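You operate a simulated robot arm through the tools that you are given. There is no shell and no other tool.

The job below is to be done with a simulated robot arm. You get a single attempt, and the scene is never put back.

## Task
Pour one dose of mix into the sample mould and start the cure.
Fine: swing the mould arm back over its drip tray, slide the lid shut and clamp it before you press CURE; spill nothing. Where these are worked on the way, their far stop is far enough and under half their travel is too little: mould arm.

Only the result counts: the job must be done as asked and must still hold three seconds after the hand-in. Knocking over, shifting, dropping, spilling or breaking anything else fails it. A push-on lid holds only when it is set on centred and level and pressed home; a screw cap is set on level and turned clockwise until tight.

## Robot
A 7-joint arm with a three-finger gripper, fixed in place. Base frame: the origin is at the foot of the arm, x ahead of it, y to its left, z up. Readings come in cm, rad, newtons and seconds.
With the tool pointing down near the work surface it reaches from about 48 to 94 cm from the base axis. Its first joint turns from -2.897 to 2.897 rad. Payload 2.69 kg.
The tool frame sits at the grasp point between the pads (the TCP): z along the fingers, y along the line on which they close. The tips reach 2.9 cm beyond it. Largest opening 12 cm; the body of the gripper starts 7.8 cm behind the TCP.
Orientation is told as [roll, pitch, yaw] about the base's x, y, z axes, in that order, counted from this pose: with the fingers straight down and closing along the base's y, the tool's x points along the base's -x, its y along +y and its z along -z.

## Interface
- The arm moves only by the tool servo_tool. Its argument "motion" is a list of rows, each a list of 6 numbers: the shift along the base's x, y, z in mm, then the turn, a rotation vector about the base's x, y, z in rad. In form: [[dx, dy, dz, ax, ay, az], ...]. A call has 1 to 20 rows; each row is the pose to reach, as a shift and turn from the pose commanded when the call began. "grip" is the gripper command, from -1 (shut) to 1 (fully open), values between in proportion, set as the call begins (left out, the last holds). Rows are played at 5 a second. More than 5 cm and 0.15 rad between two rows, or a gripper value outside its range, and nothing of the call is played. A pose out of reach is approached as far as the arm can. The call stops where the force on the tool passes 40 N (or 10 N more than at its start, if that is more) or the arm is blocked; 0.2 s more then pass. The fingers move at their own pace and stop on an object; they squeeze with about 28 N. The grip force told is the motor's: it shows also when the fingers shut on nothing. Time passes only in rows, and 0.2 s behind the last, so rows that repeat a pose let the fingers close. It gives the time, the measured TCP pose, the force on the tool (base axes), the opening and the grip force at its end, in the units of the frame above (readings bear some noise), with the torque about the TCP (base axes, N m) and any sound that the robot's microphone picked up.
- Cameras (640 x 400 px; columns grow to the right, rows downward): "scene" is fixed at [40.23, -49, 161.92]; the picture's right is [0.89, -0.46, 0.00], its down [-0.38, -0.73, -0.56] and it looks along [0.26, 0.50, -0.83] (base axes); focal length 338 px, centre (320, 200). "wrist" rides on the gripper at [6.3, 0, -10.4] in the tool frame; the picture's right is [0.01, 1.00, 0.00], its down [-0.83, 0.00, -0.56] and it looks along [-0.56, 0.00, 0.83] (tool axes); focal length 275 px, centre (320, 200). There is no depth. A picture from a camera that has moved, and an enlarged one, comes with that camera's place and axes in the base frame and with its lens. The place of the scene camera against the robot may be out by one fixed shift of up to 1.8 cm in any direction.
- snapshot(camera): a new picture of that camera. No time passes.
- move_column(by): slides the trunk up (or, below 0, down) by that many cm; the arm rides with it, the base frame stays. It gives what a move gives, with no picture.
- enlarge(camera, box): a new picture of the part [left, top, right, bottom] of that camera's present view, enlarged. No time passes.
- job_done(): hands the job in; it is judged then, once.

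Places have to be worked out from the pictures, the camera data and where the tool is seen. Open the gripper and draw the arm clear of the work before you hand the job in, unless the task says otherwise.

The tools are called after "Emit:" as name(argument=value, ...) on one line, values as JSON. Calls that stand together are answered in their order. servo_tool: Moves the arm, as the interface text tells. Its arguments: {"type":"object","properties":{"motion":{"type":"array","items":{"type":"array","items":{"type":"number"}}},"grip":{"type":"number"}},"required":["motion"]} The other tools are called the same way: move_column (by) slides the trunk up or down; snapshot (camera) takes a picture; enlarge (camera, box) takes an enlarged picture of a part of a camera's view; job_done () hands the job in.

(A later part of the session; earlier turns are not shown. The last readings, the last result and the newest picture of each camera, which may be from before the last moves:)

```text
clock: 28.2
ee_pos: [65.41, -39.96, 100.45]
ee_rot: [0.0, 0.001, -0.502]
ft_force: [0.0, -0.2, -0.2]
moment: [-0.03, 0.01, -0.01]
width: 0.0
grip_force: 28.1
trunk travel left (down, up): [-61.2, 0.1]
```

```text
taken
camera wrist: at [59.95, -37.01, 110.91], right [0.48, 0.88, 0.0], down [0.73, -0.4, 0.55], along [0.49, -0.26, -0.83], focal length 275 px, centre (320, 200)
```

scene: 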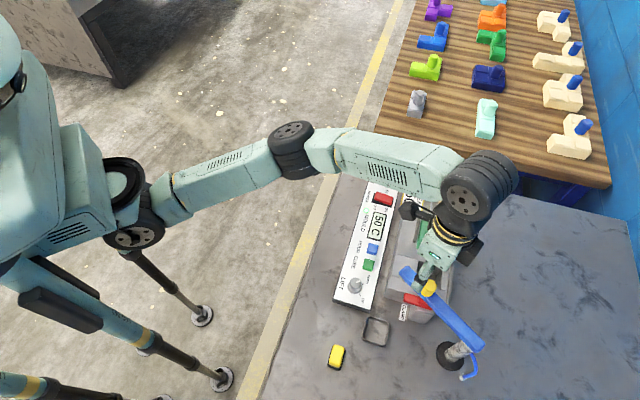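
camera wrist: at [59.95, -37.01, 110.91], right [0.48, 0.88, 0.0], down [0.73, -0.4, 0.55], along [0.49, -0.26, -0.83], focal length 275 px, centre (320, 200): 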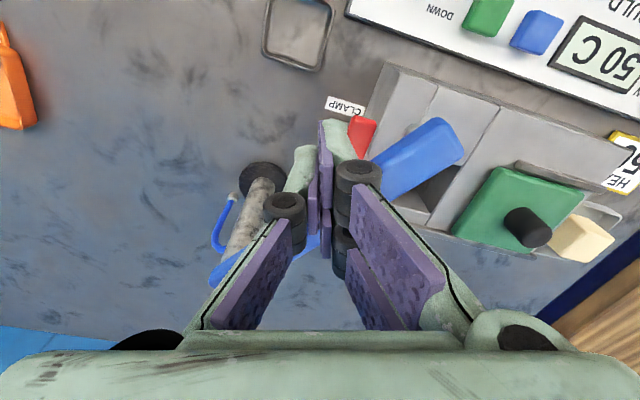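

Free of contact. I push along the arc with the closed fingers, up to about 86°, and check.

Emit:
servo_tool(motion=[[7, 0, 0, 0, 0, 0], [13.4, 0.3, 0, 0, 0, 0], [21.4, 3.3, 0, 0, 0, -0.03], [29.6, 5.8, 0, 0, 0, -0.06], [37.9, 7.7, 0, 0, 0, -0.09], [46.4, 9.0, 0, 0, 0, -0.12]], grip=-1)

Emit:
snapshot(camera="wrist")

Emit:
enlarge(camera="scene", box=[340, 220, 500, 370])

```text
clock: 29.6
ee_pos: [69.88, -39.11, 100.63]
ee_rot: [0.0, 0.003, -0.622]
ft_force: [0.4, 0.3, 0.4]
moment: [0.01, 0.03, 0.01]
width: 0.02
grip_force: 27.9
trunk travel left (down, up): [-61.2, 0.1]
```

```text
taken
camera wrist: at [65.02, -35.51, 111.03], right [0.58, 0.82, 0.0], down [0.68, -0.48, 0.55], along [0.45, -0.32, -0.83], focal length 275 px, centre (320, 200)
```

wrist: 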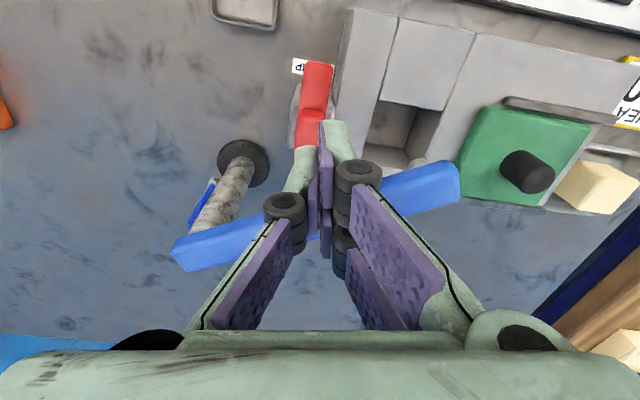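

```text
2.67 times, centred on (420, 295) of scene
camera zoom: at [40.23, -49.0, 161.92], right [0.89, -0.46, 0.0], down [-0.38, -0.73, -0.56], along [0.26, 0.5, -0.83], focal length 900 px, centre (53, -53)
```

zoom: 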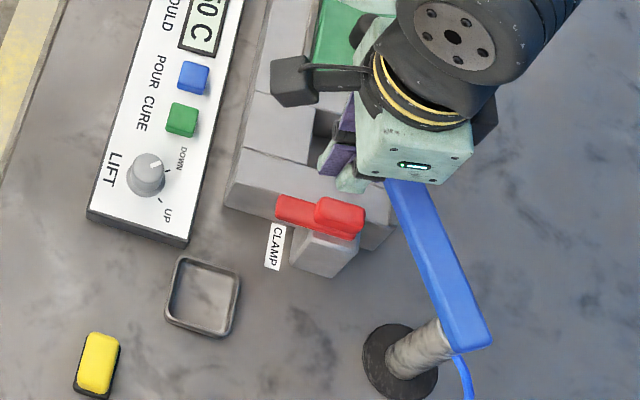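

The arm has coasted on ahead of the fingers; the nozzle now seems right over the well (≈(76.1,-35.0)). I raise the hand and step back to see it clearly.

Emit:
servo_tool(motion=[[-10, 0, 5, 0, 0, 0], [-20, 0, 30, 0, 0, 0], [-40, 10, 55, 0, 0, 0], [-80, 30, 65, 0, 0, 0], [-120, 50, 65, 0, 0, 0], [-120, 50, 65, 0, 0, 0]], grip=-1)

Emit:
snapshot(camera="wrist")

Emit:
enlarge(camera="scene", box=[380, 200, 500, 370])

```text
clock: 31.0
ee_pos: [58.06, -34.19, 107.05]
ee_rot: [0.001, 0.001, -0.621]
ft_force: [-0.8, 0.0, 0.7]
moment: [0.0, -0.02, 0.01]
width: 0.0
grip_force: 28.3
trunk travel left (down, up): [-61.2, 0.1]
```

```text
taken
camera wrist: at [53.12, -30.57, 117.47], right [0.58, 0.82, 0.0], down [0.68, -0.48, 0.55], along [0.45, -0.32, -0.83], focal length 275 px, centre (320, 200)
```

wrist: 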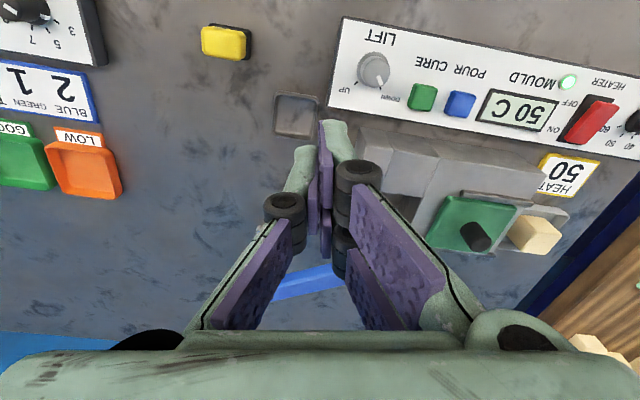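

```text
2.35 times, centred on (440, 285) of scene
camera zoom: at [40.23, -49.0, 161.92], right [0.89, -0.46, 0.0], down [-0.38, -0.73, -0.56], along [0.26, 0.5, -0.83], focal length 795 px, centre (38, 0)
```

zoom: 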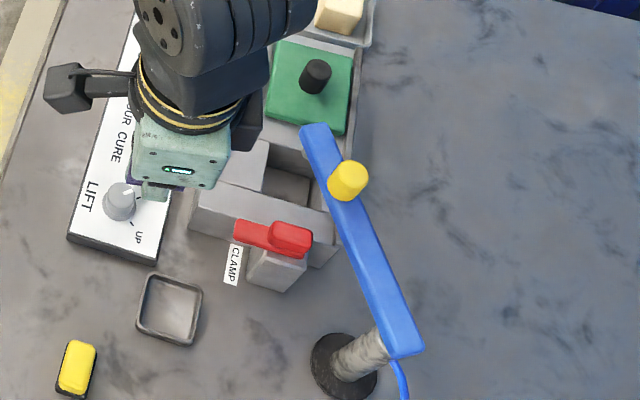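

The scene view agrees: arm tip near (76.7,-34.2), i.e. about 62° of swing. I open the fingers and move along the panel side to look at the nozzle versus the well directly.

Emit:
servo_tool(motion=[[20, 15, -5, 0, 0, -0.05], [40, 30, -10, 0, 0, -0.1], [60, 50, -15, 0, 0, -0.165], [60, 60, -15, 0, 0, -0.165], [60, 60, -15, 0, 0, -0.165]], grip=1)

Emit:
snapshot(camera="wrist")

Emit:
enlarge(camera="wrist", box=[240, 140, 440, 300])

```text
clock: 32.2
ee_pos: [64.04, -28.01, 105.59]
ee_rot: [0.0, 0.002, -0.787]
ft_force: [-0.2, 1.2, -0.7]
moment: [-0.04, 0.03, 0.01]
width: 9.0
grip_force: 0.1
trunk travel left (down, up): [-61.2, 0.1]
```

```text
taken
camera wrist: at [59.68, -23.74, 115.99], right [0.7, 0.71, 0.0], down [0.59, -0.59, 0.55], along [0.39, -0.39, -0.83], focal length 275 px, centre (320, 200)
```

wrist: 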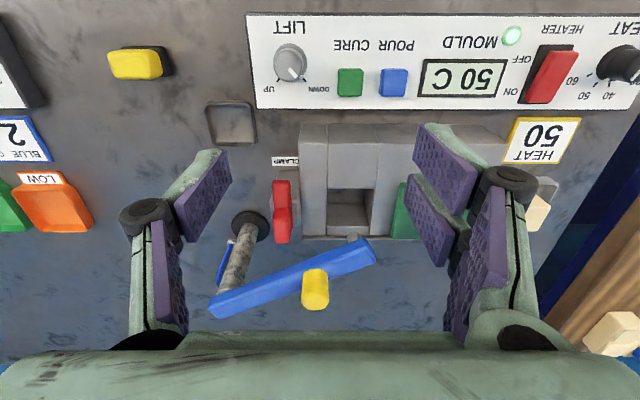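

```text
2.50 times, centred on (340, 220) of wrist
camera zoom: at [59.68, -23.74, 115.99], right [0.7, 0.71, 0.0], down [0.59, -0.59, 0.55], along [0.39, -0.39, -0.83], focal length 688 px, centre (270, 150)
```

zoom: 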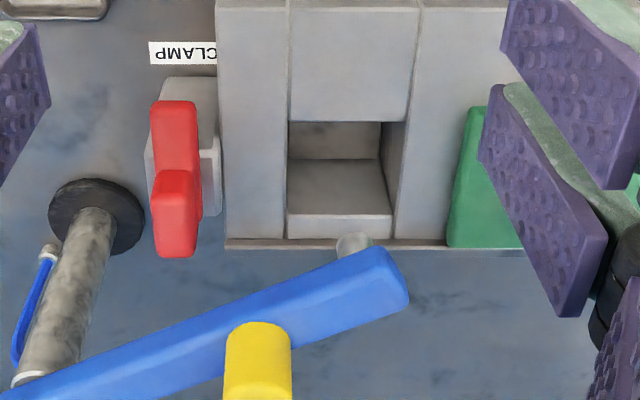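

The nozzle sits over the well's centre ((u,w) ≈ (29.1,78.3) vs. well (29.2,78.6) in machine axes). Next I close the fingers and go above the blue POUR button at (69.48,-22.45).

Emit:
servo_tool(motion=[[18, 18, 0, 0, 0, 0], [36, 37, 0, 0, 0, 0], [54.4, 55.6, -15, 0, 0, 0], [54.4, 55.6, -50, 0, 0, 0], [54.4, 55.6, -90, 0, 0, 0], [54.4, 55.6, -110, 0, 0, 0], [54.4, 55.6, -110, 0, 0, 0]], grip=-1)

Emit:
snapshot(camera="wrist")

Emit:
enlarge(camera="scene", box=[320, 200, 480, 320])

```text
clock: 33.8
ee_pos: [69.4, -22.57, 94.68]
ee_rot: [0.0, 0.001, -0.784]
ft_force: [-0.6, -0.3, 0.1]
moment: [-0.02, 0.01, 0.01]
width: 0.0
grip_force: 27.4
trunk travel left (down, up): [-61.2, 0.1]
```

```text
taken
camera wrist: at [65.12, -18.16, 104.95], right [0.7, 0.71, 0.0], down [0.59, -0.59, 0.55], along [0.39, -0.39, -0.83], focal length 275 px, centre (320, 200)
```

wrist: 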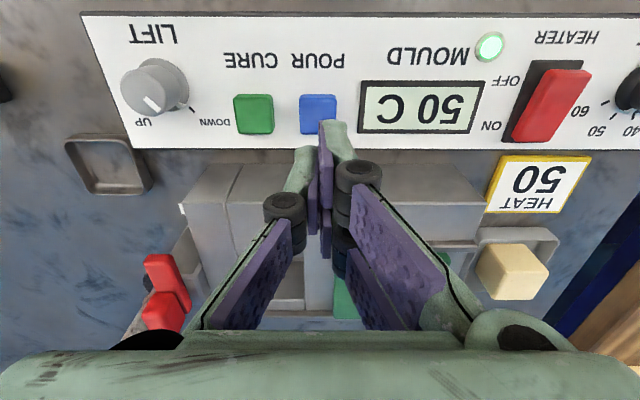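

```text
3.33 times, centred on (400, 260) of scene
camera zoom: at [40.23, -49.0, 161.92], right [0.89, -0.46, 0.0], down [-0.38, -0.73, -0.56], along [0.26, 0.5, -0.83], focal length 1126 px, centre (53, 0)
```

zoom: 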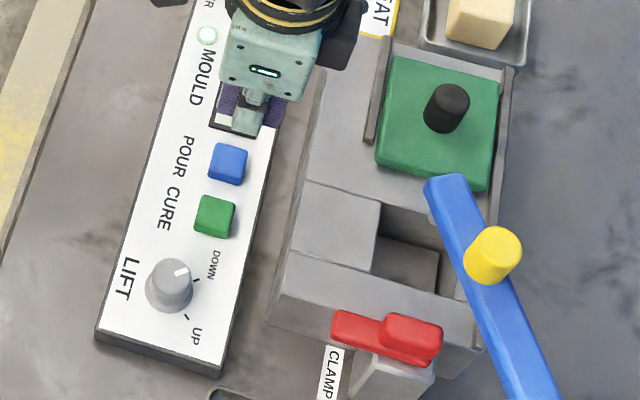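

The blue button lies on the tool axis (projected row ~116 for z≈84.6). I descend toward it, stopping about 1 cm above the expected contact, then go in small steps.

Emit:
servo_tool(motion=[[0, 0, -20, 0, 0, 0], [0, 0, -40, 0, 0, 0], [0, 0, -55, 0, 0, 0], [0, 0, -60, 0, 0, 0]], grip=-1)

Emit:
snapshot(camera="wrist")

```text
clock: 34.8
ee_pos: [69.6, -22.5, 88.56]
ee_rot: [0.0, 0.002, -0.787]
ft_force: [-0.2, 0.0, -0.6]
moment: [-0.02, 0.03, 0.0]
width: 0.0
grip_force: 27.9
trunk travel left (down, up): [-61.2, 0.1]
```

```text
taken
camera wrist: at [65.23, -18.08, 98.96], right [0.7, 0.71, 0.0], down [0.59, -0.59, 0.55], along [0.39, -0.39, -0.83], focal length 275 px, centre (320, 200)
```

wrist: 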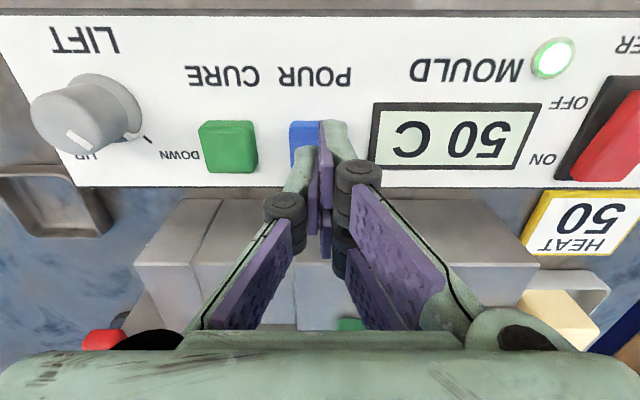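

Aligned on the blue button. I step down a further 13 mm slowly, reading force and sound.

Emit:
servo_tool(motion=[[0, 0, -4, 0, 0, 0], [0, 0, -7, 0, 0, 0], [0, 0, -9, 0, 0, 0], [0, 0, -11, 0, 0, 0], [0, 0, -13, 0, 0, 0]], grip=-1)

Emit:
snapshot(camera="wrist")

```text
clock: 36.0
ee_pos: [69.52, -22.46, 87.61]
ee_rot: [0.002, -0.002, -0.784]
ft_force: [8.7, -2.4, 21.9]
moment: [0.03, -0.23, -0.02]
width: 0.57
grip_force: 28.5
trunk travel left (down, up): [-61.2, 0.1]
heard: click
```

```text
taken
camera wrist: at [65.11, -18.06, 97.96], right [0.7, 0.71, 0.0], down [0.59, -0.58, 0.56], along [0.4, -0.39, -0.83], focal length 275 px, centre (320, 200)
```

wrist: 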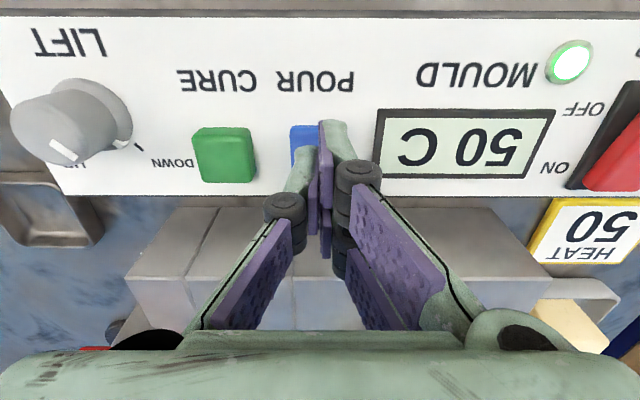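

A click was heard with 22 N on the tool: POUR is pressed once. I lift straight off and look at the pour.

Emit:
servo_tool(motion=[[0, 0, 10, 0, 0, 0], [0, 0, 40, 0, 0, 0], [0, 0, 80, 0, 0, 0], [-40, -30, 120, 0, 0, 0], [-60, -50, 160, 0, 0, 0], [-60, -50, 160, 0, 0, 0]], grip=1)

Emit:
snapshot(camera="wrist")

Emit:
enlarge(camera="scene", box=[360, 200, 500, 330])

```text
refused: row 4 steps farther than a row can; nothing moved
```

```text
taken
camera wrist: at [65.11, -18.06, 97.96], right [0.7, 0.71, 0.0], down [0.59, -0.58, 0.56], along [0.4, -0.39, -0.83], focal length 275 px, centre (320, 200)
```

wrist: 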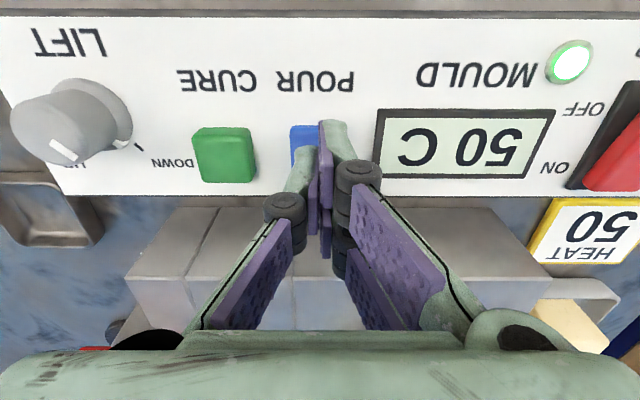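

```text
3.08 times, centred on (430, 265) of scene
camera zoom: at [40.23, -49.0, 161.92], right [0.89, -0.46, 0.0], down [-0.38, -0.73, -0.56], along [0.26, 0.5, -0.83], focal length 1039 px, centre (-18, 0)
```

zoom: 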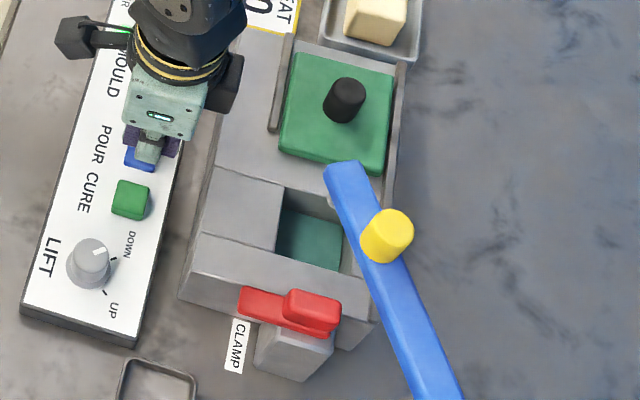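

The step was refused as too large, so nothing moved; the scene shows green mix already in the well. I lift off with smaller rows.

Emit:
servo_tool(motion=[[0, 0, 10, 0, 0, 0], [0, 0, 40, 0, 0, 0], [0, 0, 80, 0, 0, 0], [-15, -15, 115, 0, 0, 0], [-35, -35, 145, 0, 0, 0], [-55, -55, 170, 0, 0, 0], [-55, -55, 170, 0, 0, 0]], grip=-1)

Emit:
snapshot(camera="wrist")

Emit:
enlarge(camera="scene", box=[360, 200, 500, 330])

```text
clock: 37.6
ee_pos: [63.99, -27.95, 104.31]
ee_rot: [-0.001, 0.004, -0.788]
ft_force: [0.1, -0.2, 0.1]
moment: [0.0, -0.01, 0.0]
width: 0.0
grip_force: 28.9
trunk travel left (down, up): [-61.2, 0.1]
```

```text
taken
camera wrist: at [59.68, -23.63, 114.7], right [0.7, 0.71, 0.0], down [0.59, -0.59, 0.55], along [0.39, -0.39, -0.83], focal length 275 px, centre (320, 200)
```

wrist: 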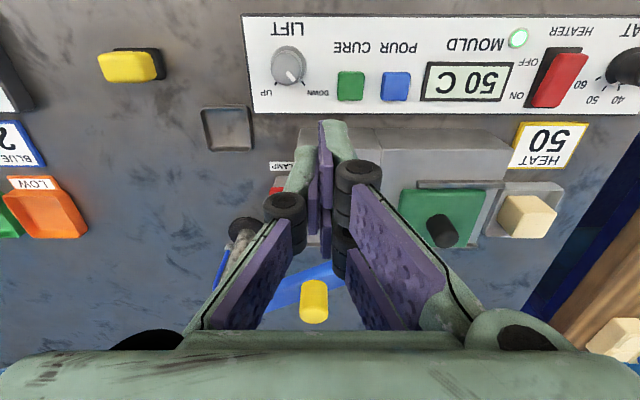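

```text
3.08 times, centred on (430, 265) of scene
camera zoom: at [40.23, -49.0, 161.92], right [0.89, -0.46, 0.0], down [-0.38, -0.73, -0.56], along [0.26, 0.5, -0.83], focal length 1039 px, centre (-18, 0)
```

zoom: 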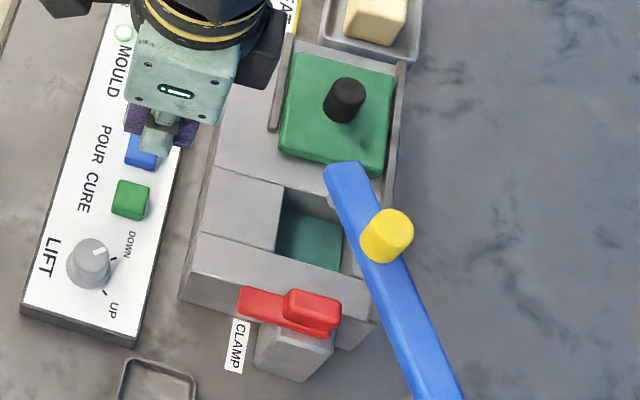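

The well shows its dose and the level is steady. The knob is now at about (74.75,-39.6). I move above the far side of the knob, staying at z=106, to push the arm back.

Emit:
servo_tool(motion=[[20, -15, 17, 0, 0, 0.04], [50, -40, 17, 0, 0, 0.08], [80, -70, 17, 0, 0, 0.12], [110, -100, 17, 0, 0, 0.16], [138, -128, 17, 0, 0, 0.188], [138, -128, 17, 0, 0, 0.188]], grip=-1)

Emit:
snapshot(camera="wrist")

Emit:
enlarge(camera="scene", box=[360, 200, 500, 330])

```text
clock: 39.0
ee_pos: [76.82, -40.64, 105.66]
ee_rot: [0.001, 0.002, -0.601]
ft_force: [-0.4, -1.2, 0.2]
moment: [0.07, -0.02, -0.03]
width: 0.0
grip_force: 28.6
out of reach, approached as far as the arm can: row 5, 6
trunk travel left (down, up): [-61.2, 0.1]
```

```text
taken
camera wrist: at [71.7, -37.08, 115.91], right [0.56, 0.83, 0.0], down [0.69, -0.47, 0.55], along [0.46, -0.31, -0.83], focal length 275 px, centre (320, 200)
```

wrist: 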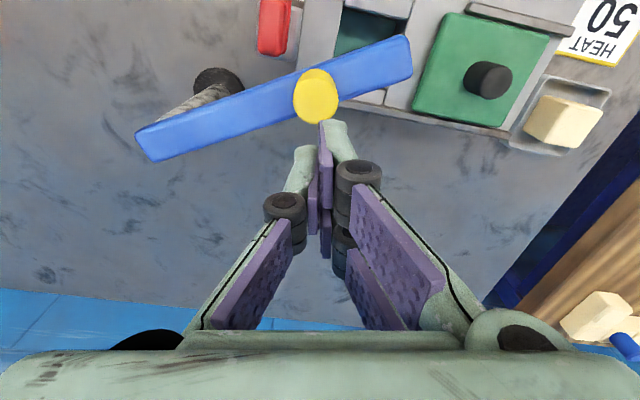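

```text
3.08 times, centred on (430, 265) of scene
camera zoom: at [40.23, -49.0, 161.92], right [0.89, -0.46, 0.0], down [-0.38, -0.73, -0.56], along [0.26, 0.5, -0.83], focal length 1039 px, centre (-18, 0)
```

zoom: 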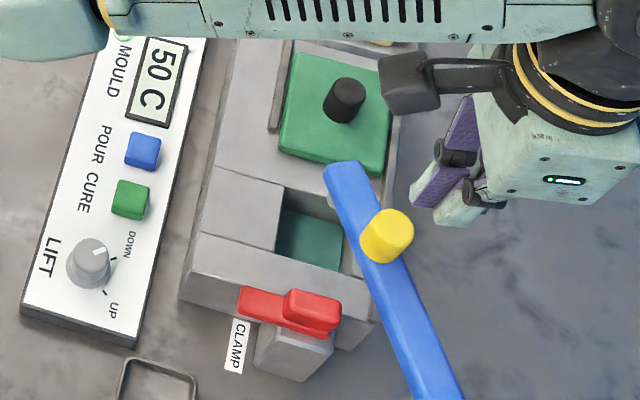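

The hand reaches (76.8,-40.6) at this height, which is only just beside the knob. I lower to z≈103.6 (tips still above the knob) while moving outward another 8 mm, where reach is longer.

Emit:
servo_tool(motion=[[0, 0, -10, 0, 0, 0], [4, -2, -19, 0, 0, 0], [9, -5, -19, 0, 0, 0], [9, -5, -19, 0, 0, 0]], grip=-1)

Emit:
snapshot(camera="wrist")

```text
clock: 40.0
ee_pos: [77.43, -40.67, 103.78]
ee_rot: [0.001, 0.001, -0.599]
ft_force: [-0.2, 0.2, -0.2]
moment: [-0.01, -0.01, 0.01]
width: 0.02
grip_force: 28.7
out of reach, approached as far as the arm can: row 1, 3
trunk travel left (down, up): [-61.2, 0.1]
```

```text
taken
camera wrist: at [72.41, -37.15, 114.04], right [0.56, 0.83, 0.0], down [0.69, -0.47, 0.55], along [0.46, -0.31, -0.83], focal length 275 px, centre (320, 200)
```

wrist: 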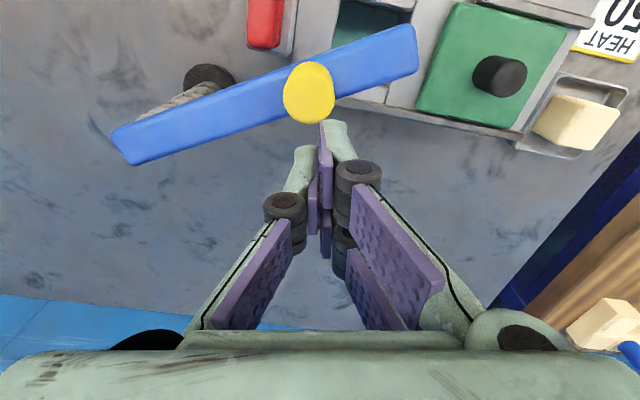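

I zoom in on the gap between fingertips and knob.

Emit:
enlarge(camera="wrist", box=[260, 50, 380, 150])

Emit:
enlarge(camera="scene", box=[420, 220, 510, 290])

```text
4.00 times, centred on (320, 100) of wrist
camera zoom: at [72.41, -37.15, 114.04], right [0.56, 0.83, 0.0], down [0.69, -0.47, 0.55], along [0.46, -0.31, -0.83], focal length 1101 px, centre (320, 600)
```

zoom: 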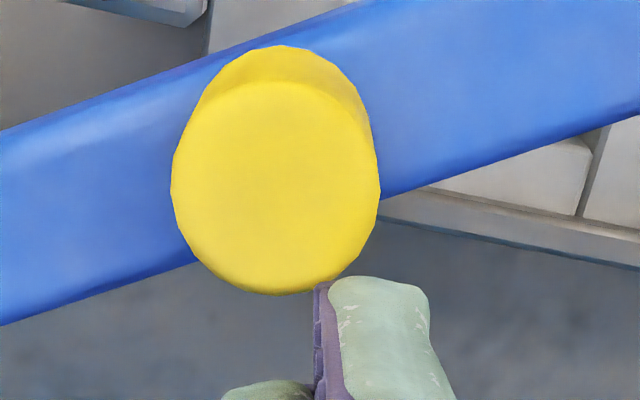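

```text
5.71 times, centred on (465, 255) of scene
camera zoom: at [40.23, -49.0, 161.92], right [0.89, -0.46, 0.0], down [-0.38, -0.73, -0.56], along [0.26, 0.5, -0.83], focal length 1930 px, centre (-509, -114)
```

zoom: 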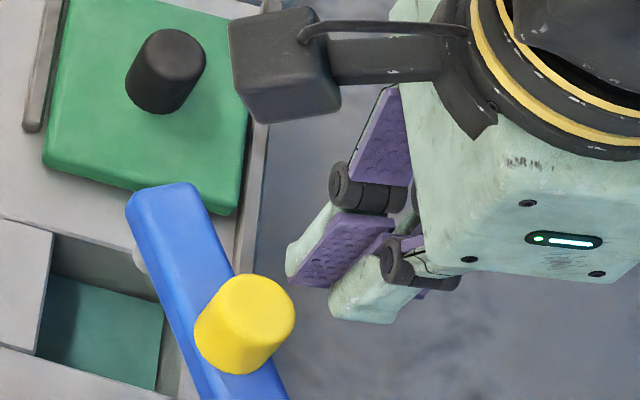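

The gap is only a couple of millimetres here and the reach is at its limit, so pushing from this side is awkward. Gripping the knob again and swinging back on the now well-known arc (pivot (71.5,-51.2), r 12.03) is better: I rise, open to 6 cm and go above the knob.

Emit:
servo_tool(motion=[[0, 0, 15, 0, 0, 0], [-9, 4, 20, 0, 0, -0.06], [-18, 8, 20, 0, 0, -0.12], [-26.3, 12, 20, 0, 0, -0.187], [-26.3, 12, 20, 0, 0, -0.187]], grip=0)

Emit:
snapshot(camera="wrist")

```text
clock: 41.2
ee_pos: [75.07, -39.54, 105.63]
ee_rot: [0.0, 0.001, -0.785]
ft_force: [-0.1, 0.4, 0.1]
moment: [0.02, 0.0, 0.01]
width: 5.98
grip_force: 0.0
out of reach, approached as far as the arm can: row 1
trunk travel left (down, up): [-61.2, 0.1]
```

```text
taken
camera wrist: at [70.71, -35.22, 115.92], right [0.7, 0.71, 0.0], down [0.59, -0.59, 0.55], along [0.39, -0.39, -0.83], focal length 275 px, centre (320, 200)
```

wrist: 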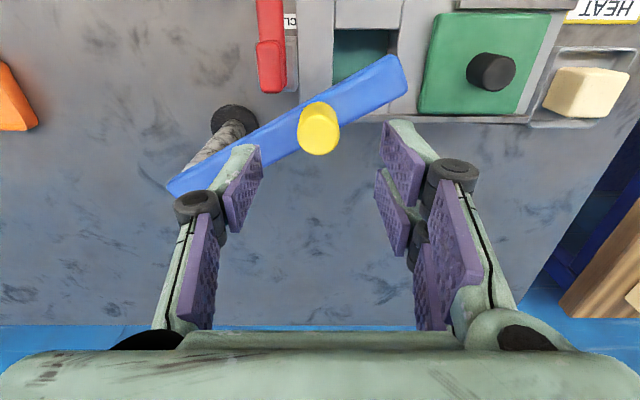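

The knob is nearly on the tool axis (2–3 mm toward the panel). I correct that and descend to z≈100.9, then close.

Emit:
servo_tool(motion=[[-2, 1.7, -15, 0, 0, 0], [-2, 1.7, -30, 0, 0, 0], [-2, 1.7, -42, 0, 0, 0], [-2, 1.7, -48, 0, 0, 0], [-2, 1.7, -48, 0, 0, 0]], grip=0)

Emit:
snapshot(camera="wrist")

```text
clock: 42.4
ee_pos: [74.83, -39.39, 100.84]
ee_rot: [0.001, 0.002, -0.783]
ft_force: [0.5, 0.6, -0.4]
moment: [0.0, 0.0, -0.03]
width: 6.02
grip_force: 0.1
trunk travel left (down, up): [-61.2, 0.1]
```

```text
taken
camera wrist: at [70.5, -35.02, 111.18], right [0.7, 0.71, 0.0], down [0.59, -0.59, 0.55], along [0.39, -0.39, -0.83], focal length 275 px, centre (320, 200)
```

wrist: 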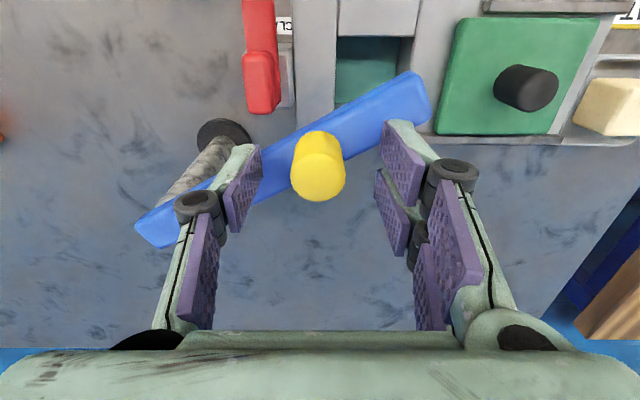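

No contact and centred. I close on the knob.

Emit:
servo_tool(motion=[[0, 0, 0, 0, 0, 0], [0, 0, 0, 0, 0, 0], [0, 0, 0, 0, 0, 0], [0, 0, 0, 0, 0, 0]], grip=-1)

```text
clock: 43.4
ee_pos: [74.75, -39.51, 100.76]
ee_rot: [-0.001, 0.0, -0.787]
ft_force: [-4.2, -3.3, -1.6]
moment: [-0.17, 0.08, -0.09]
width: 2.5
grip_force: 34.1
trunk travel left (down, up): [-61.2, 0.1]
```

Gripped at (74.75,-39.5). I swing the arm back counter-clockwise along the arc fitted through the earlier readings, first half, and check the forces.

Emit:
servo_tool(motion=[[-9.2, 1.2, 0, 0, 0, 0.071], [-18.1, 2.5, 0, 0, 0, 0.142], [-27.0, 3.0, 0, 0, 0, 0.213], [-36.0, 3.0, 0, 0, 0, 0.284], [-44.9, 2.3, 0, 0, 0, 0.355], [-53.7, 1.0, 0, 0, 0, 0.427], [-62.4, -1.0, 0, 0, 0, 0.498]], grip=-1)

Emit:
snapshot(camera="wrist")

```text
clock: 45.0
ee_pos: [68.61, -39.36, 100.77]
ee_rot: [0.002, 0.004, -0.285]
ft_force: [0.2, 15.5, 1.3]
moment: [0.55, -0.4, 0.42]
width: 2.46
grip_force: 45.1
trunk travel left (down, up): [-61.2, 0.1]
```

```text
taken
camera wrist: at [62.74, -37.67, 111.17], right [0.28, 0.96, 0.0], down [0.8, -0.23, 0.55], along [0.53, -0.15, -0.83], focal length 275 px, centre (320, 200)
```

wrist: 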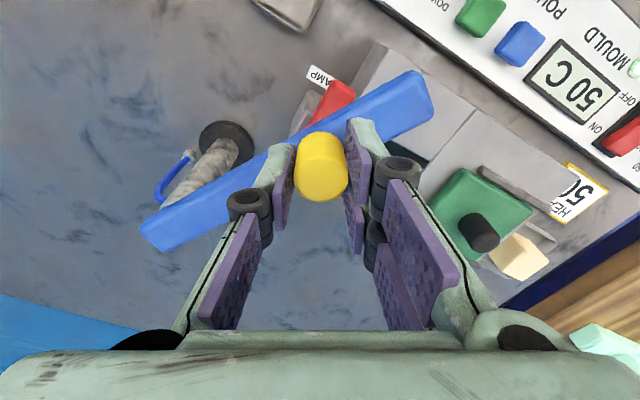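

The outward pull (15 N) shows the radius is a bit smaller, matching the visually found pivot (71.46,-50.85), r≈11.8. I follow that arc back toward the rest position (63.1,-42.5).

Emit:
servo_tool(motion=[[-7.1, -0.7, 0, 0, 0, 0.068], [-14.6, -3.4, 0, 0, 0, 0.136], [-22.0, -6.6, 0, 0, 0, 0.204], [-29.1, -10.3, 0, 0, 0, 0.272], [-36.0, -14.5, 0, 0, 0, 0.34], [-42.5, -19.1, 0, 0, 0, 0.408]], grip=-1)

Emit:
snapshot(camera="wrist")

```text
clock: 46.4
ee_pos: [64.45, -41.42, 100.77]
ee_rot: [-0.001, 0.002, 0.121]
ft_force: [-11.3, 14.5, -5.7]
moment: [0.22, 0.9, -0.08]
width: 2.46
grip_force: 45.4
trunk travel left (down, up): [-61.2, 0.1]
```

```text
taken
camera wrist: at [58.27, -42.17, 111.18], right [-0.12, 0.99, 0.0], down [0.83, 0.1, 0.55], along [0.55, 0.07, -0.83], focal length 275 px, centre (320, 200)
```

wrist: 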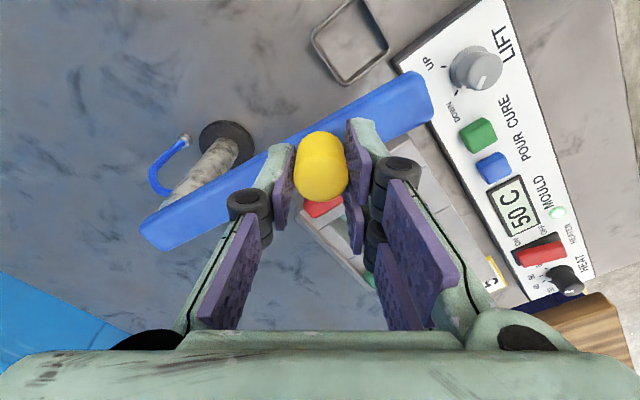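

Almost back; the residual pull is radial (≈18 N outward). I finish the last degrees with a slight outward correction.

Emit:
servo_tool(motion=[[-3.5, -1.9, 0, 0, 0, 0.034], [-6.9, -4.4, 0, 0, 0, 0.068], [-9.6, -7.0, 0, 0, 0, 0.1], [-12.1, -9.7, 0, 0, 0, 0.13]], grip=-1)

Emit:
snapshot(camera="wrist")

```text
clock: 47.4
ee_pos: [63.11, -42.36, 100.85]
ee_rot: [-0.001, 0.002, 0.252]
ft_force: [-7.0, 8.6, -7.2]
moment: [0.01, 0.03, 0.13]
width: 2.47
grip_force: 45.1
trunk travel left (down, up): [-61.2, 0.1]
```

```text
taken
camera wrist: at [57.24, -43.97, 111.17], right [-0.25, 0.97, 0.0], down [0.81, 0.21, 0.55], along [0.54, 0.14, -0.83], focal length 275 px, centre (320, 200)
```

wrist: 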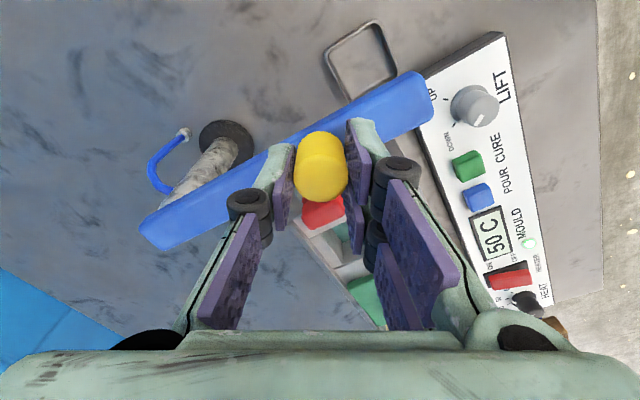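

The knob is back at its starting place within ~1–2 mm. I nudge 2 mm further along the swing to make sure it rests at its stop, then open the fingers and rise.

Emit:
servo_tool(motion=[[-1, -1.5, 0, 0, 0, 0.01], [-2, -3, 0, 0, 0, 0.02], [-2, -3, 0, 0, 0, 0.02]], grip=-1)

```text
clock: 48.2
ee_pos: [63.02, -42.54, 100.81]
ee_rot: [0.002, 0.001, 0.27]
ft_force: [-8.0, 17.2, -10.1]
moment: [0.62, -0.06, 0.04]
width: 2.46
grip_force: 44.6
trunk travel left (down, up): [-61.2, 0.1]
```

There is now ~6 N resisting further counter-clockwise motion: the arm is at its home stop. I release and rise.

Emit:
servo_tool(motion=[[0, 0, 0, 0, 0, 0], [0, 0, 0, 0, 0, 0], [0, 0, 15, 0, 0, 0], [0, 0, 35, 0, 0, 0], [0, 0, 55, 0, 0, 0], [0, 0, 55, 0, 0, 0]], grip=0)

Emit:
snapshot(camera="wrist")

Emit:
snapshot(camera="scene")

```text
clock: 49.6
ee_pos: [62.98, -42.53, 106.25]
ee_rot: [-0.001, 0.003, 0.271]
ft_force: [0.2, -0.2, -0.6]
moment: [0.01, 0.03, 0.0]
width: 5.99
grip_force: 0.0
trunk travel left (down, up): [-61.2, 0.1]
```

```text
taken
camera wrist: at [57.17, -44.4, 116.77], right [-0.27, 0.96, 0.0], down [0.8, 0.23, 0.55], along [0.53, 0.15, -0.83], focal length 275 px, centre (320, 200)
```

wrist: 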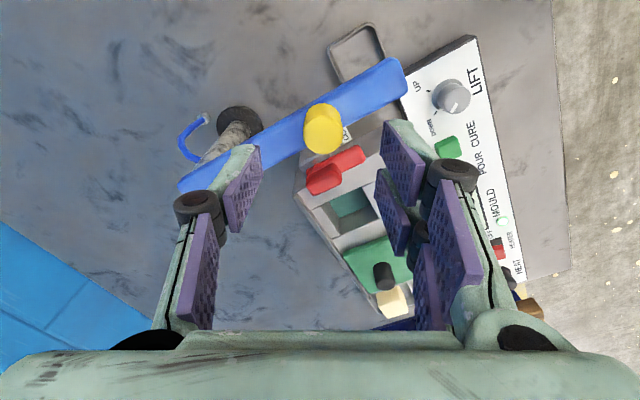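

```text
taken
```

scene: 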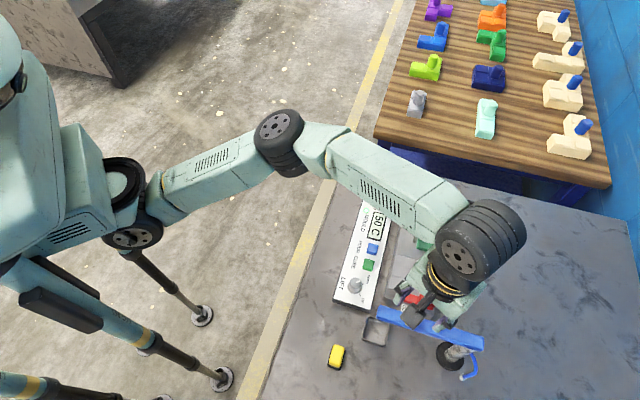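

The arm is home over its tray and the mix is in the well. Next is the lid: I go to the area above it, with yaw -0.787 so that the fingers close along the sliding direction.

Emit:
servo_tool(motion=[[15, 12, 0, 0, 0, -0.132], [30, 24, 0, 0, 0, -0.264], [45, 36, 0, 0, 0, -0.396], [60, 50, 0, 0, 0, -0.528], [78, 66, 0, 0, 0, -0.66], [96, 84, 0, 0, 0, -0.792], [114, 100, -10, 0, 0, -0.924], [130, 115, -20, 0, 0, -1.058], [130, 115, -20, 0, 0, -1.058]], grip=0)

Emit:
snapshot(camera="wrist")

Emit:
enlarge(camera="scene", box=[340, 240, 500, 380])

```text
clock: 51.6
ee_pos: [75.99, -31.2, 104.25]
ee_rot: [0.0, 0.001, -0.789]
ft_force: [-0.5, 0.9, 0.0]
moment: [0.0, 0.02, 0.0]
width: 6.01
grip_force: 0.0
trunk travel left (down, up): [-61.2, 0.1]
```

```text
taken
camera wrist: at [71.66, -26.79, 114.62], right [0.71, 0.71, 0.0], down [0.59, -0.59, 0.55], along [0.39, -0.39, -0.83], focal length 275 px, centre (320, 200)
```

wrist: 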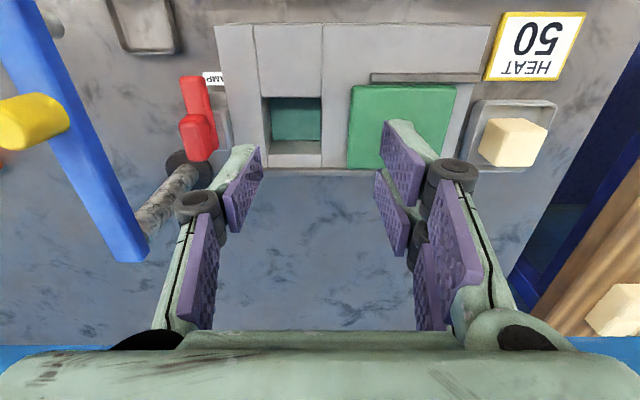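

```text
2.86 times, centred on (420, 310) of scene
camera zoom: at [40.23, -49.0, 161.92], right [0.89, -0.46, 0.0], down [-0.38, -0.73, -0.56], along [0.26, 0.5, -0.83], focal length 965 px, centre (34, -114)
```

zoom: 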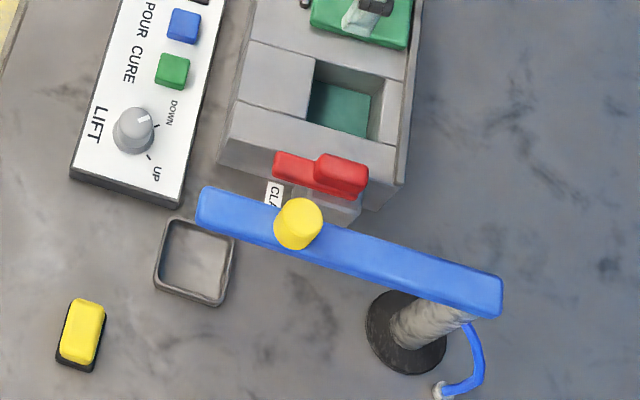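

No spill is visible and the arm is over its tray. I move above the lid's black knob, about (83.0,-27.75), at z=100.

Emit:
servo_tool(motion=[[25, 12, -15, 0, 0, 0], [48, 24, -30, 0, 0, 0], [70, 34.5, -42, 0, 0, 0], [70, 34.5, -42, 0, 0, 0]], grip=0)

Emit:
snapshot(camera="wrist")

```text
clock: 52.6
ee_pos: [80.79, -28.8, 101.24]
ee_rot: [-0.001, 0.002, -0.782]
ft_force: [-0.6, 0.0, -0.5]
moment: [-0.06, 0.01, -0.04]
width: 6.01
grip_force: 0.0
out of reach, approached as far as the arm can: row 3, 4
trunk travel left (down, up): [-61.2, 0.1]
```

```text
taken
camera wrist: at [76.51, -24.42, 111.52], right [0.7, 0.71, 0.0], down [0.59, -0.58, 0.55], along [0.39, -0.39, -0.83], focal length 275 px, centre (320, 200)
```

wrist: 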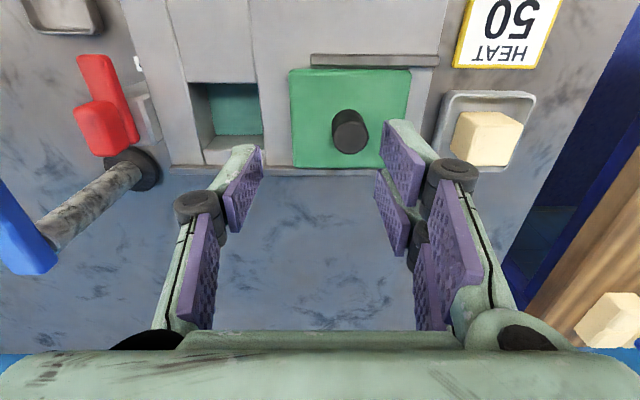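

That pose is flagged out of reach although nearer ones are fine; the wrist yaw is the likely limit here. I turn the yaw toward -0.35 and try again.

Emit:
servo_tool(motion=[[0, 0, 0, 0, 0, 0.11], [0, 0, 0, 0, 0, 0.22], [0, 0, 0, 0, 0, 0.33], [0, 0, 0, 0, 0, 0.43], [11, 5, -6, 0, 0, 0.43], [22, 10.5, -12, 0, 0, 0.43], [22, 10.5, -12, 0, 0, 0.43]], grip=0)

Emit:
snapshot(camera="wrist")

```text
clock: 54.2
ee_pos: [82.84, -27.82, 100.12]
ee_rot: [-0.001, 0.002, -0.358]
ft_force: [-0.1, 0.1, 0.4]
moment: [-0.03, -0.05, 0.01]
width: 6.0
grip_force: 0.1
trunk travel left (down, up): [-61.2, 0.1]
```

```text
taken
camera wrist: at [77.15, -25.68, 110.52], right [0.35, 0.94, 0.0], down [0.78, -0.29, 0.55], along [0.52, -0.19, -0.83], focal length 275 px, centre (320, 200)
```

wrist: 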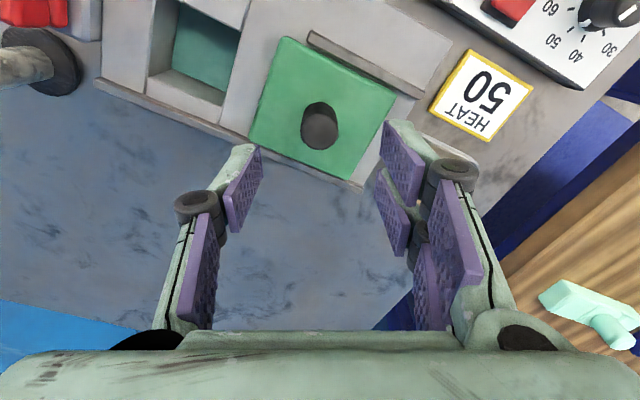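

The knob top projects exactly on the tool axis at z≈93. I descend to TCP z≈93.9 (tips about 91, just above the lid's top) with open fingers.

Emit:
servo_tool(motion=[[0, 0, -20, 0, 0, 0], [0, 0, -40, 0, 0, 0], [0, 0, -55, 0, 0, 0], [0, 0, -62, 0, 0, 0], [0, 0, -62, 0, 0, 0]], grip=0)

Emit:
snapshot(camera="wrist")

```text
clock: 55.4
ee_pos: [82.95, -27.73, 93.88]
ee_rot: [0.001, 0.002, -0.359]
ft_force: [0.3, 0.5, 0.3]
moment: [0.0, -0.02, 0.05]
width: 6.0
grip_force: 0.1
trunk travel left (down, up): [-61.2, 0.1]
```

```text
taken
camera wrist: at [77.18, -25.51, 104.31], right [0.35, 0.94, 0.0], down [0.78, -0.29, 0.55], along [0.52, -0.19, -0.83], focal length 275 px, centre (320, 200)
```

wrist: 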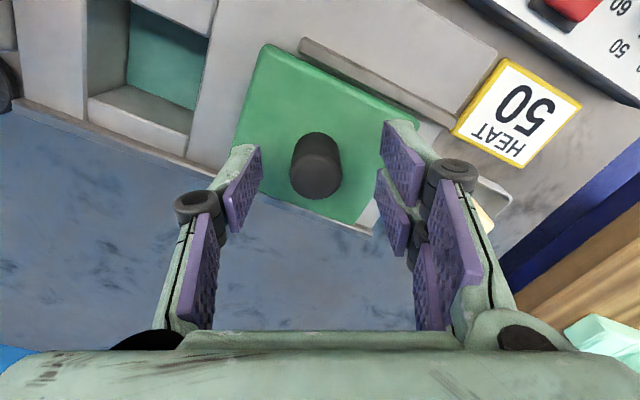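

Free of contact, knob centred within 2 mm. I close on the lid's knob.

Emit:
servo_tool(motion=[[0, 0, 0, 0, 0, 0], [0, 0, 0, 0, 0, 0], [0, 0, 0, 0, 0, 0], [0, 0, 0, 0, 0, 0]], grip=-1)

```text
clock: 56.4
ee_pos: [82.88, -27.83, 93.92]
ee_rot: [-0.001, 0.002, -0.359]
ft_force: [-3.4, -10.6, -2.1]
moment: [-0.39, -0.1, 0.13]
width: 2.54
grip_force: 34.0
trunk travel left (down, up): [-61.2, 0.1]
```

The lid's knob is gripped (2.54 cm). I slide it along the rails, first 3 cm in the (-0.707,-0.707) direction, and check forces.

Emit:
servo_tool(motion=[[-3, -4, 0, 0, 0, 0], [-7, -8, 0, 0, 0, 0], [-11, -12, 0, 0, 0, 0], [-15, -16, 0, 0, 0, 0], [-19, -20, 0, 0, 0, 0], [-22, -23, 0, 0, 0, 0]], grip=-1)

Emit:
snapshot(camera="wrist")

```text
clock: 57.8
ee_pos: [80.75, -29.89, 93.81]
ee_rot: [0.001, 0.002, -0.359]
ft_force: [-3.5, 3.2, -4.6]
moment: [-0.23, -0.57, -0.04]
width: 2.51
grip_force: 45.1
trunk travel left (down, up): [-61.2, 0.1]
```

```text
taken
camera wrist: at [75.01, -27.86, 104.32], right [0.35, 0.94, 0.0], down [0.78, -0.29, 0.55], along [0.52, -0.19, -0.83], focal length 275 px, centre (320, 200)
```

wrist: 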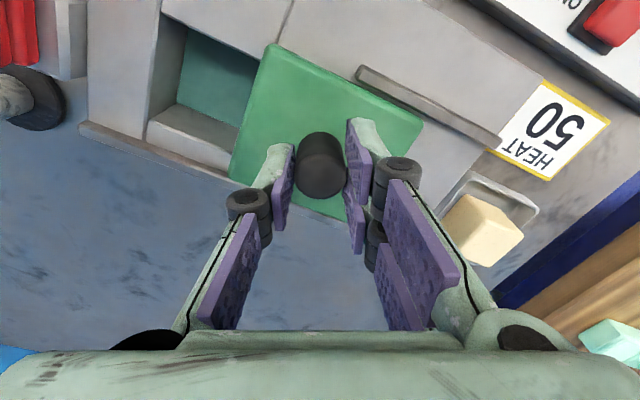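

The lid slides smoothly. I continue about 5.5 cm more.

Emit:
servo_tool(motion=[[-4, -4, 0, 0, 0, 0], [-9, -8, 0, 0, 0, 0], [-13.5, -12.5, 0, 0, 0, 0], [-18, -17, 0, 0, 0, 0], [-22.5, -21.5, 0, 0, 0, 0], [-27, -26, 0, 0, 0, 0], [-31.5, -30.5, 0, 0, 0, 0], [-36, -35, 0, 0, 0, 0], [-39.5, -38.5, 0, 0, 0, 0]], grip=-1)

Emit:
snapshot(camera="wrist")

Emit:
enlarge(camera="scene", box=[380, 200, 500, 320])

```text
clock: 59.8
ee_pos: [76.72, -33.96, 93.86]
ee_rot: [-0.002, 0.0, -0.358]
ft_force: [1.0, -2.2, -1.6]
moment: [0.44, 0.74, -0.02]
width: 2.55
grip_force: 45.6
trunk travel left (down, up): [-61.2, 0.1]
```

```text
taken
camera wrist: at [71.04, -31.8, 104.32], right [0.35, 0.94, 0.0], down [0.78, -0.29, 0.55], along [0.52, -0.19, -0.83], focal length 275 px, centre (320, 200)
```

wrist: 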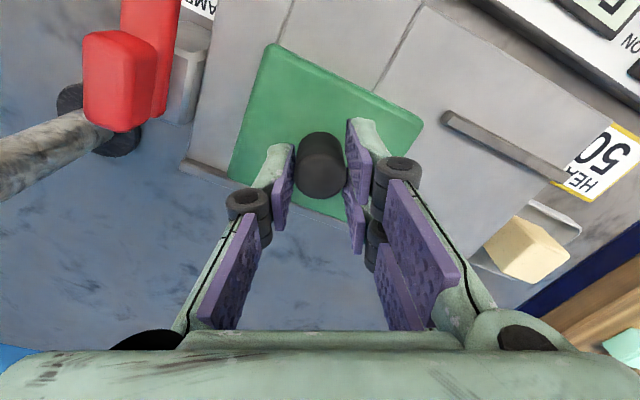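

```text
3.33 times, centred on (440, 260) of scene
camera zoom: at [40.23, -49.0, 161.92], right [0.89, -0.46, 0.0], down [-0.38, -0.73, -0.56], along [0.26, 0.5, -0.83], focal length 1126 px, centre (-80, 0)
```

zoom: 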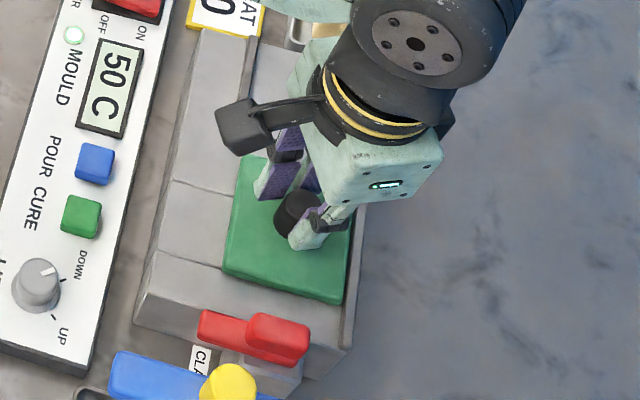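

The lid now covers the well, 8.7 cm along. I continue gently to its stop in small steps.

Emit:
servo_tool(motion=[[-2, -2, 0, 0, 0, 0], [-4, -4, 0, 0, 0, 0], [-6, -6, 0, 0, 0, 0], [-7.5, -7.5, 0, 0, 0, 0], [-9, -9, 0, 0, 0, 0]], grip=-1)

Emit:
snapshot(camera="wrist")

```text
clock: 61.0
ee_pos: [75.88, -34.87, 93.94]
ee_rot: [0.001, 0.003, -0.357]
ft_force: [-4.0, 1.7, -10.7]
moment: [-0.23, -0.42, 0.05]
width: 2.55
grip_force: 44.9
trunk travel left (down, up): [-61.2, 0.1]
```

```text
taken
camera wrist: at [70.17, -32.72, 104.33], right [0.35, 0.94, 0.0], down [0.78, -0.29, 0.55], along [0.52, -0.19, -0.83], focal length 275 px, centre (320, 200)
```

wrist: 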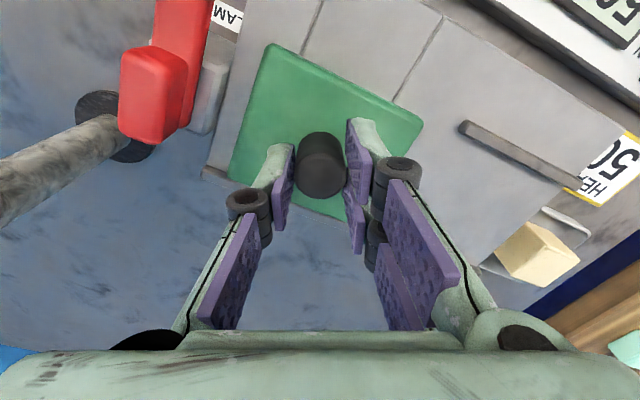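

No stop felt yet; the lid's knob is at the well's centre. I go on in 1–2 mm steps to find the stop.

Emit:
servo_tool(motion=[[-1, -1, 0, 0, 0, 0], [-2, -2, 0, 0, 0, 0], [-3, -3, 0, 0, 0, 0], [-4, -4, 0, 0, 0, 0]], grip=-1)

```text
clock: 62.0
ee_pos: [75.89, -34.93, 93.94]
ee_rot: [0.002, 0.002, -0.351]
ft_force: [13.8, 13.9, -4.5]
moment: [0.95, 0.41, -0.01]
width: 2.51
grip_force: 45.0
trunk travel left (down, up): [-61.2, 0.1]
```

The stop is felt: 20 N along the slide axis at (75.9,-34.9); the lid is shut. I relax the command by 2 mm, open the fingers and rise.

Emit:
servo_tool(motion=[[1.5, 1.5, 0, 0, 0, 0], [1.5, 1.5, 0, 0, 0, 0]], grip=-1)

Emit:
servo_tool(motion=[[0, 0, 0, 0, 0, 0], [0, 0, 0, 0, 0, 0], [0, 0, 10, 0, 0, 0], [0, 0, 30, 0, 0, 0], [0, 0, 60, 0, 0, 0], [0, 0, 90, 0, 0, 0]], grip=0)

Emit:
snapshot(camera="wrist")

```text
clock: 62.6
ee_pos: [75.77, -34.96, 93.9]
ee_rot: [0.0, 0.002, -0.356]
ft_force: [12.0, 15.7, -7.0]
moment: [0.3, -0.66, 0.18]
width: 2.53
grip_force: 44.6
trunk travel left (down, up): [-61.2, 0.1]
```

```text
clock: 64.0
ee_pos: [75.56, -35.1, 102.99]
ee_rot: [0.0, 0.0, -0.358]
ft_force: [-0.6, 0.9, -0.2]
moment: [0.01, -0.02, -0.01]
width: 6.0
grip_force: 0.1
trunk travel left (down, up): [-61.2, 0.1]
```

```text
taken
camera wrist: at [69.79, -33.02, 113.44], right [0.35, 0.94, 0.0], down [0.78, -0.29, 0.55], along [0.52, -0.19, -0.83], focal length 275 px, centre (320, 200)
```

wrist: 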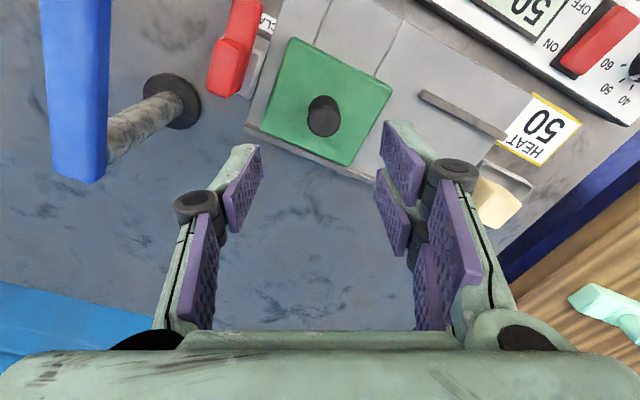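

The lid is shut with its knob at (75.9,-35.0). For the clamp I take an aligned look again from the panel side.

Emit:
servo_tool(motion=[[-25, 10, 10, 0, 0, -0.1], [-50, 25, 10, 0, 0, -0.2], [-75, 40, 10, 0, 0, -0.3], [-100, 55, 10, 0, 0, -0.43], [-125, 65, 5, 0, 0, -0.43], [-125, 65, 5, 0, 0, -0.43]], grip=1)

Emit:
snapshot(camera="wrist")

Emit:
enlarge(camera="wrist", box=[250, 130, 410, 230])

```text
clock: 65.4
ee_pos: [62.96, -28.67, 103.56]
ee_rot: [-0.001, 0.002, -0.788]
ft_force: [0.6, 0.5, -0.3]
moment: [0.01, 0.03, 0.0]
width: 12.01
grip_force: 0.1
trunk travel left (down, up): [-61.2, 0.1]
```

```text
taken
camera wrist: at [58.66, -24.18, 113.9], right [0.71, 0.71, 0.0], down [0.59, -0.59, 0.55], along [0.39, -0.39, -0.83], focal length 275 px, centre (320, 200)
```

wrist: 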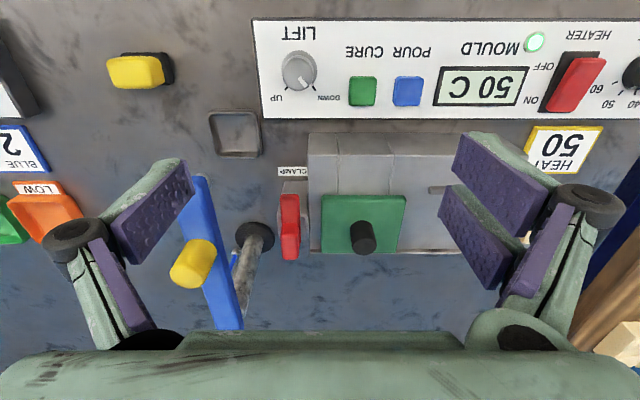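

```text
4.00 times, centred on (330, 180) of wrist
camera zoom: at [58.66, -24.18, 113.9], right [0.71, 0.71, 0.0], down [0.59, -0.59, 0.55], along [0.39, -0.39, -0.83], focal length 1101 px, centre (280, 280)
```

zoom: 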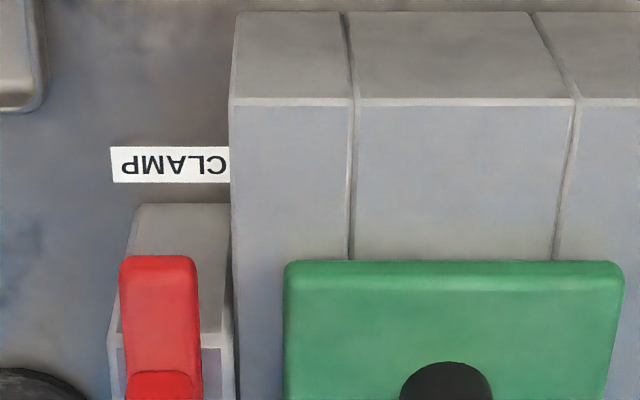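

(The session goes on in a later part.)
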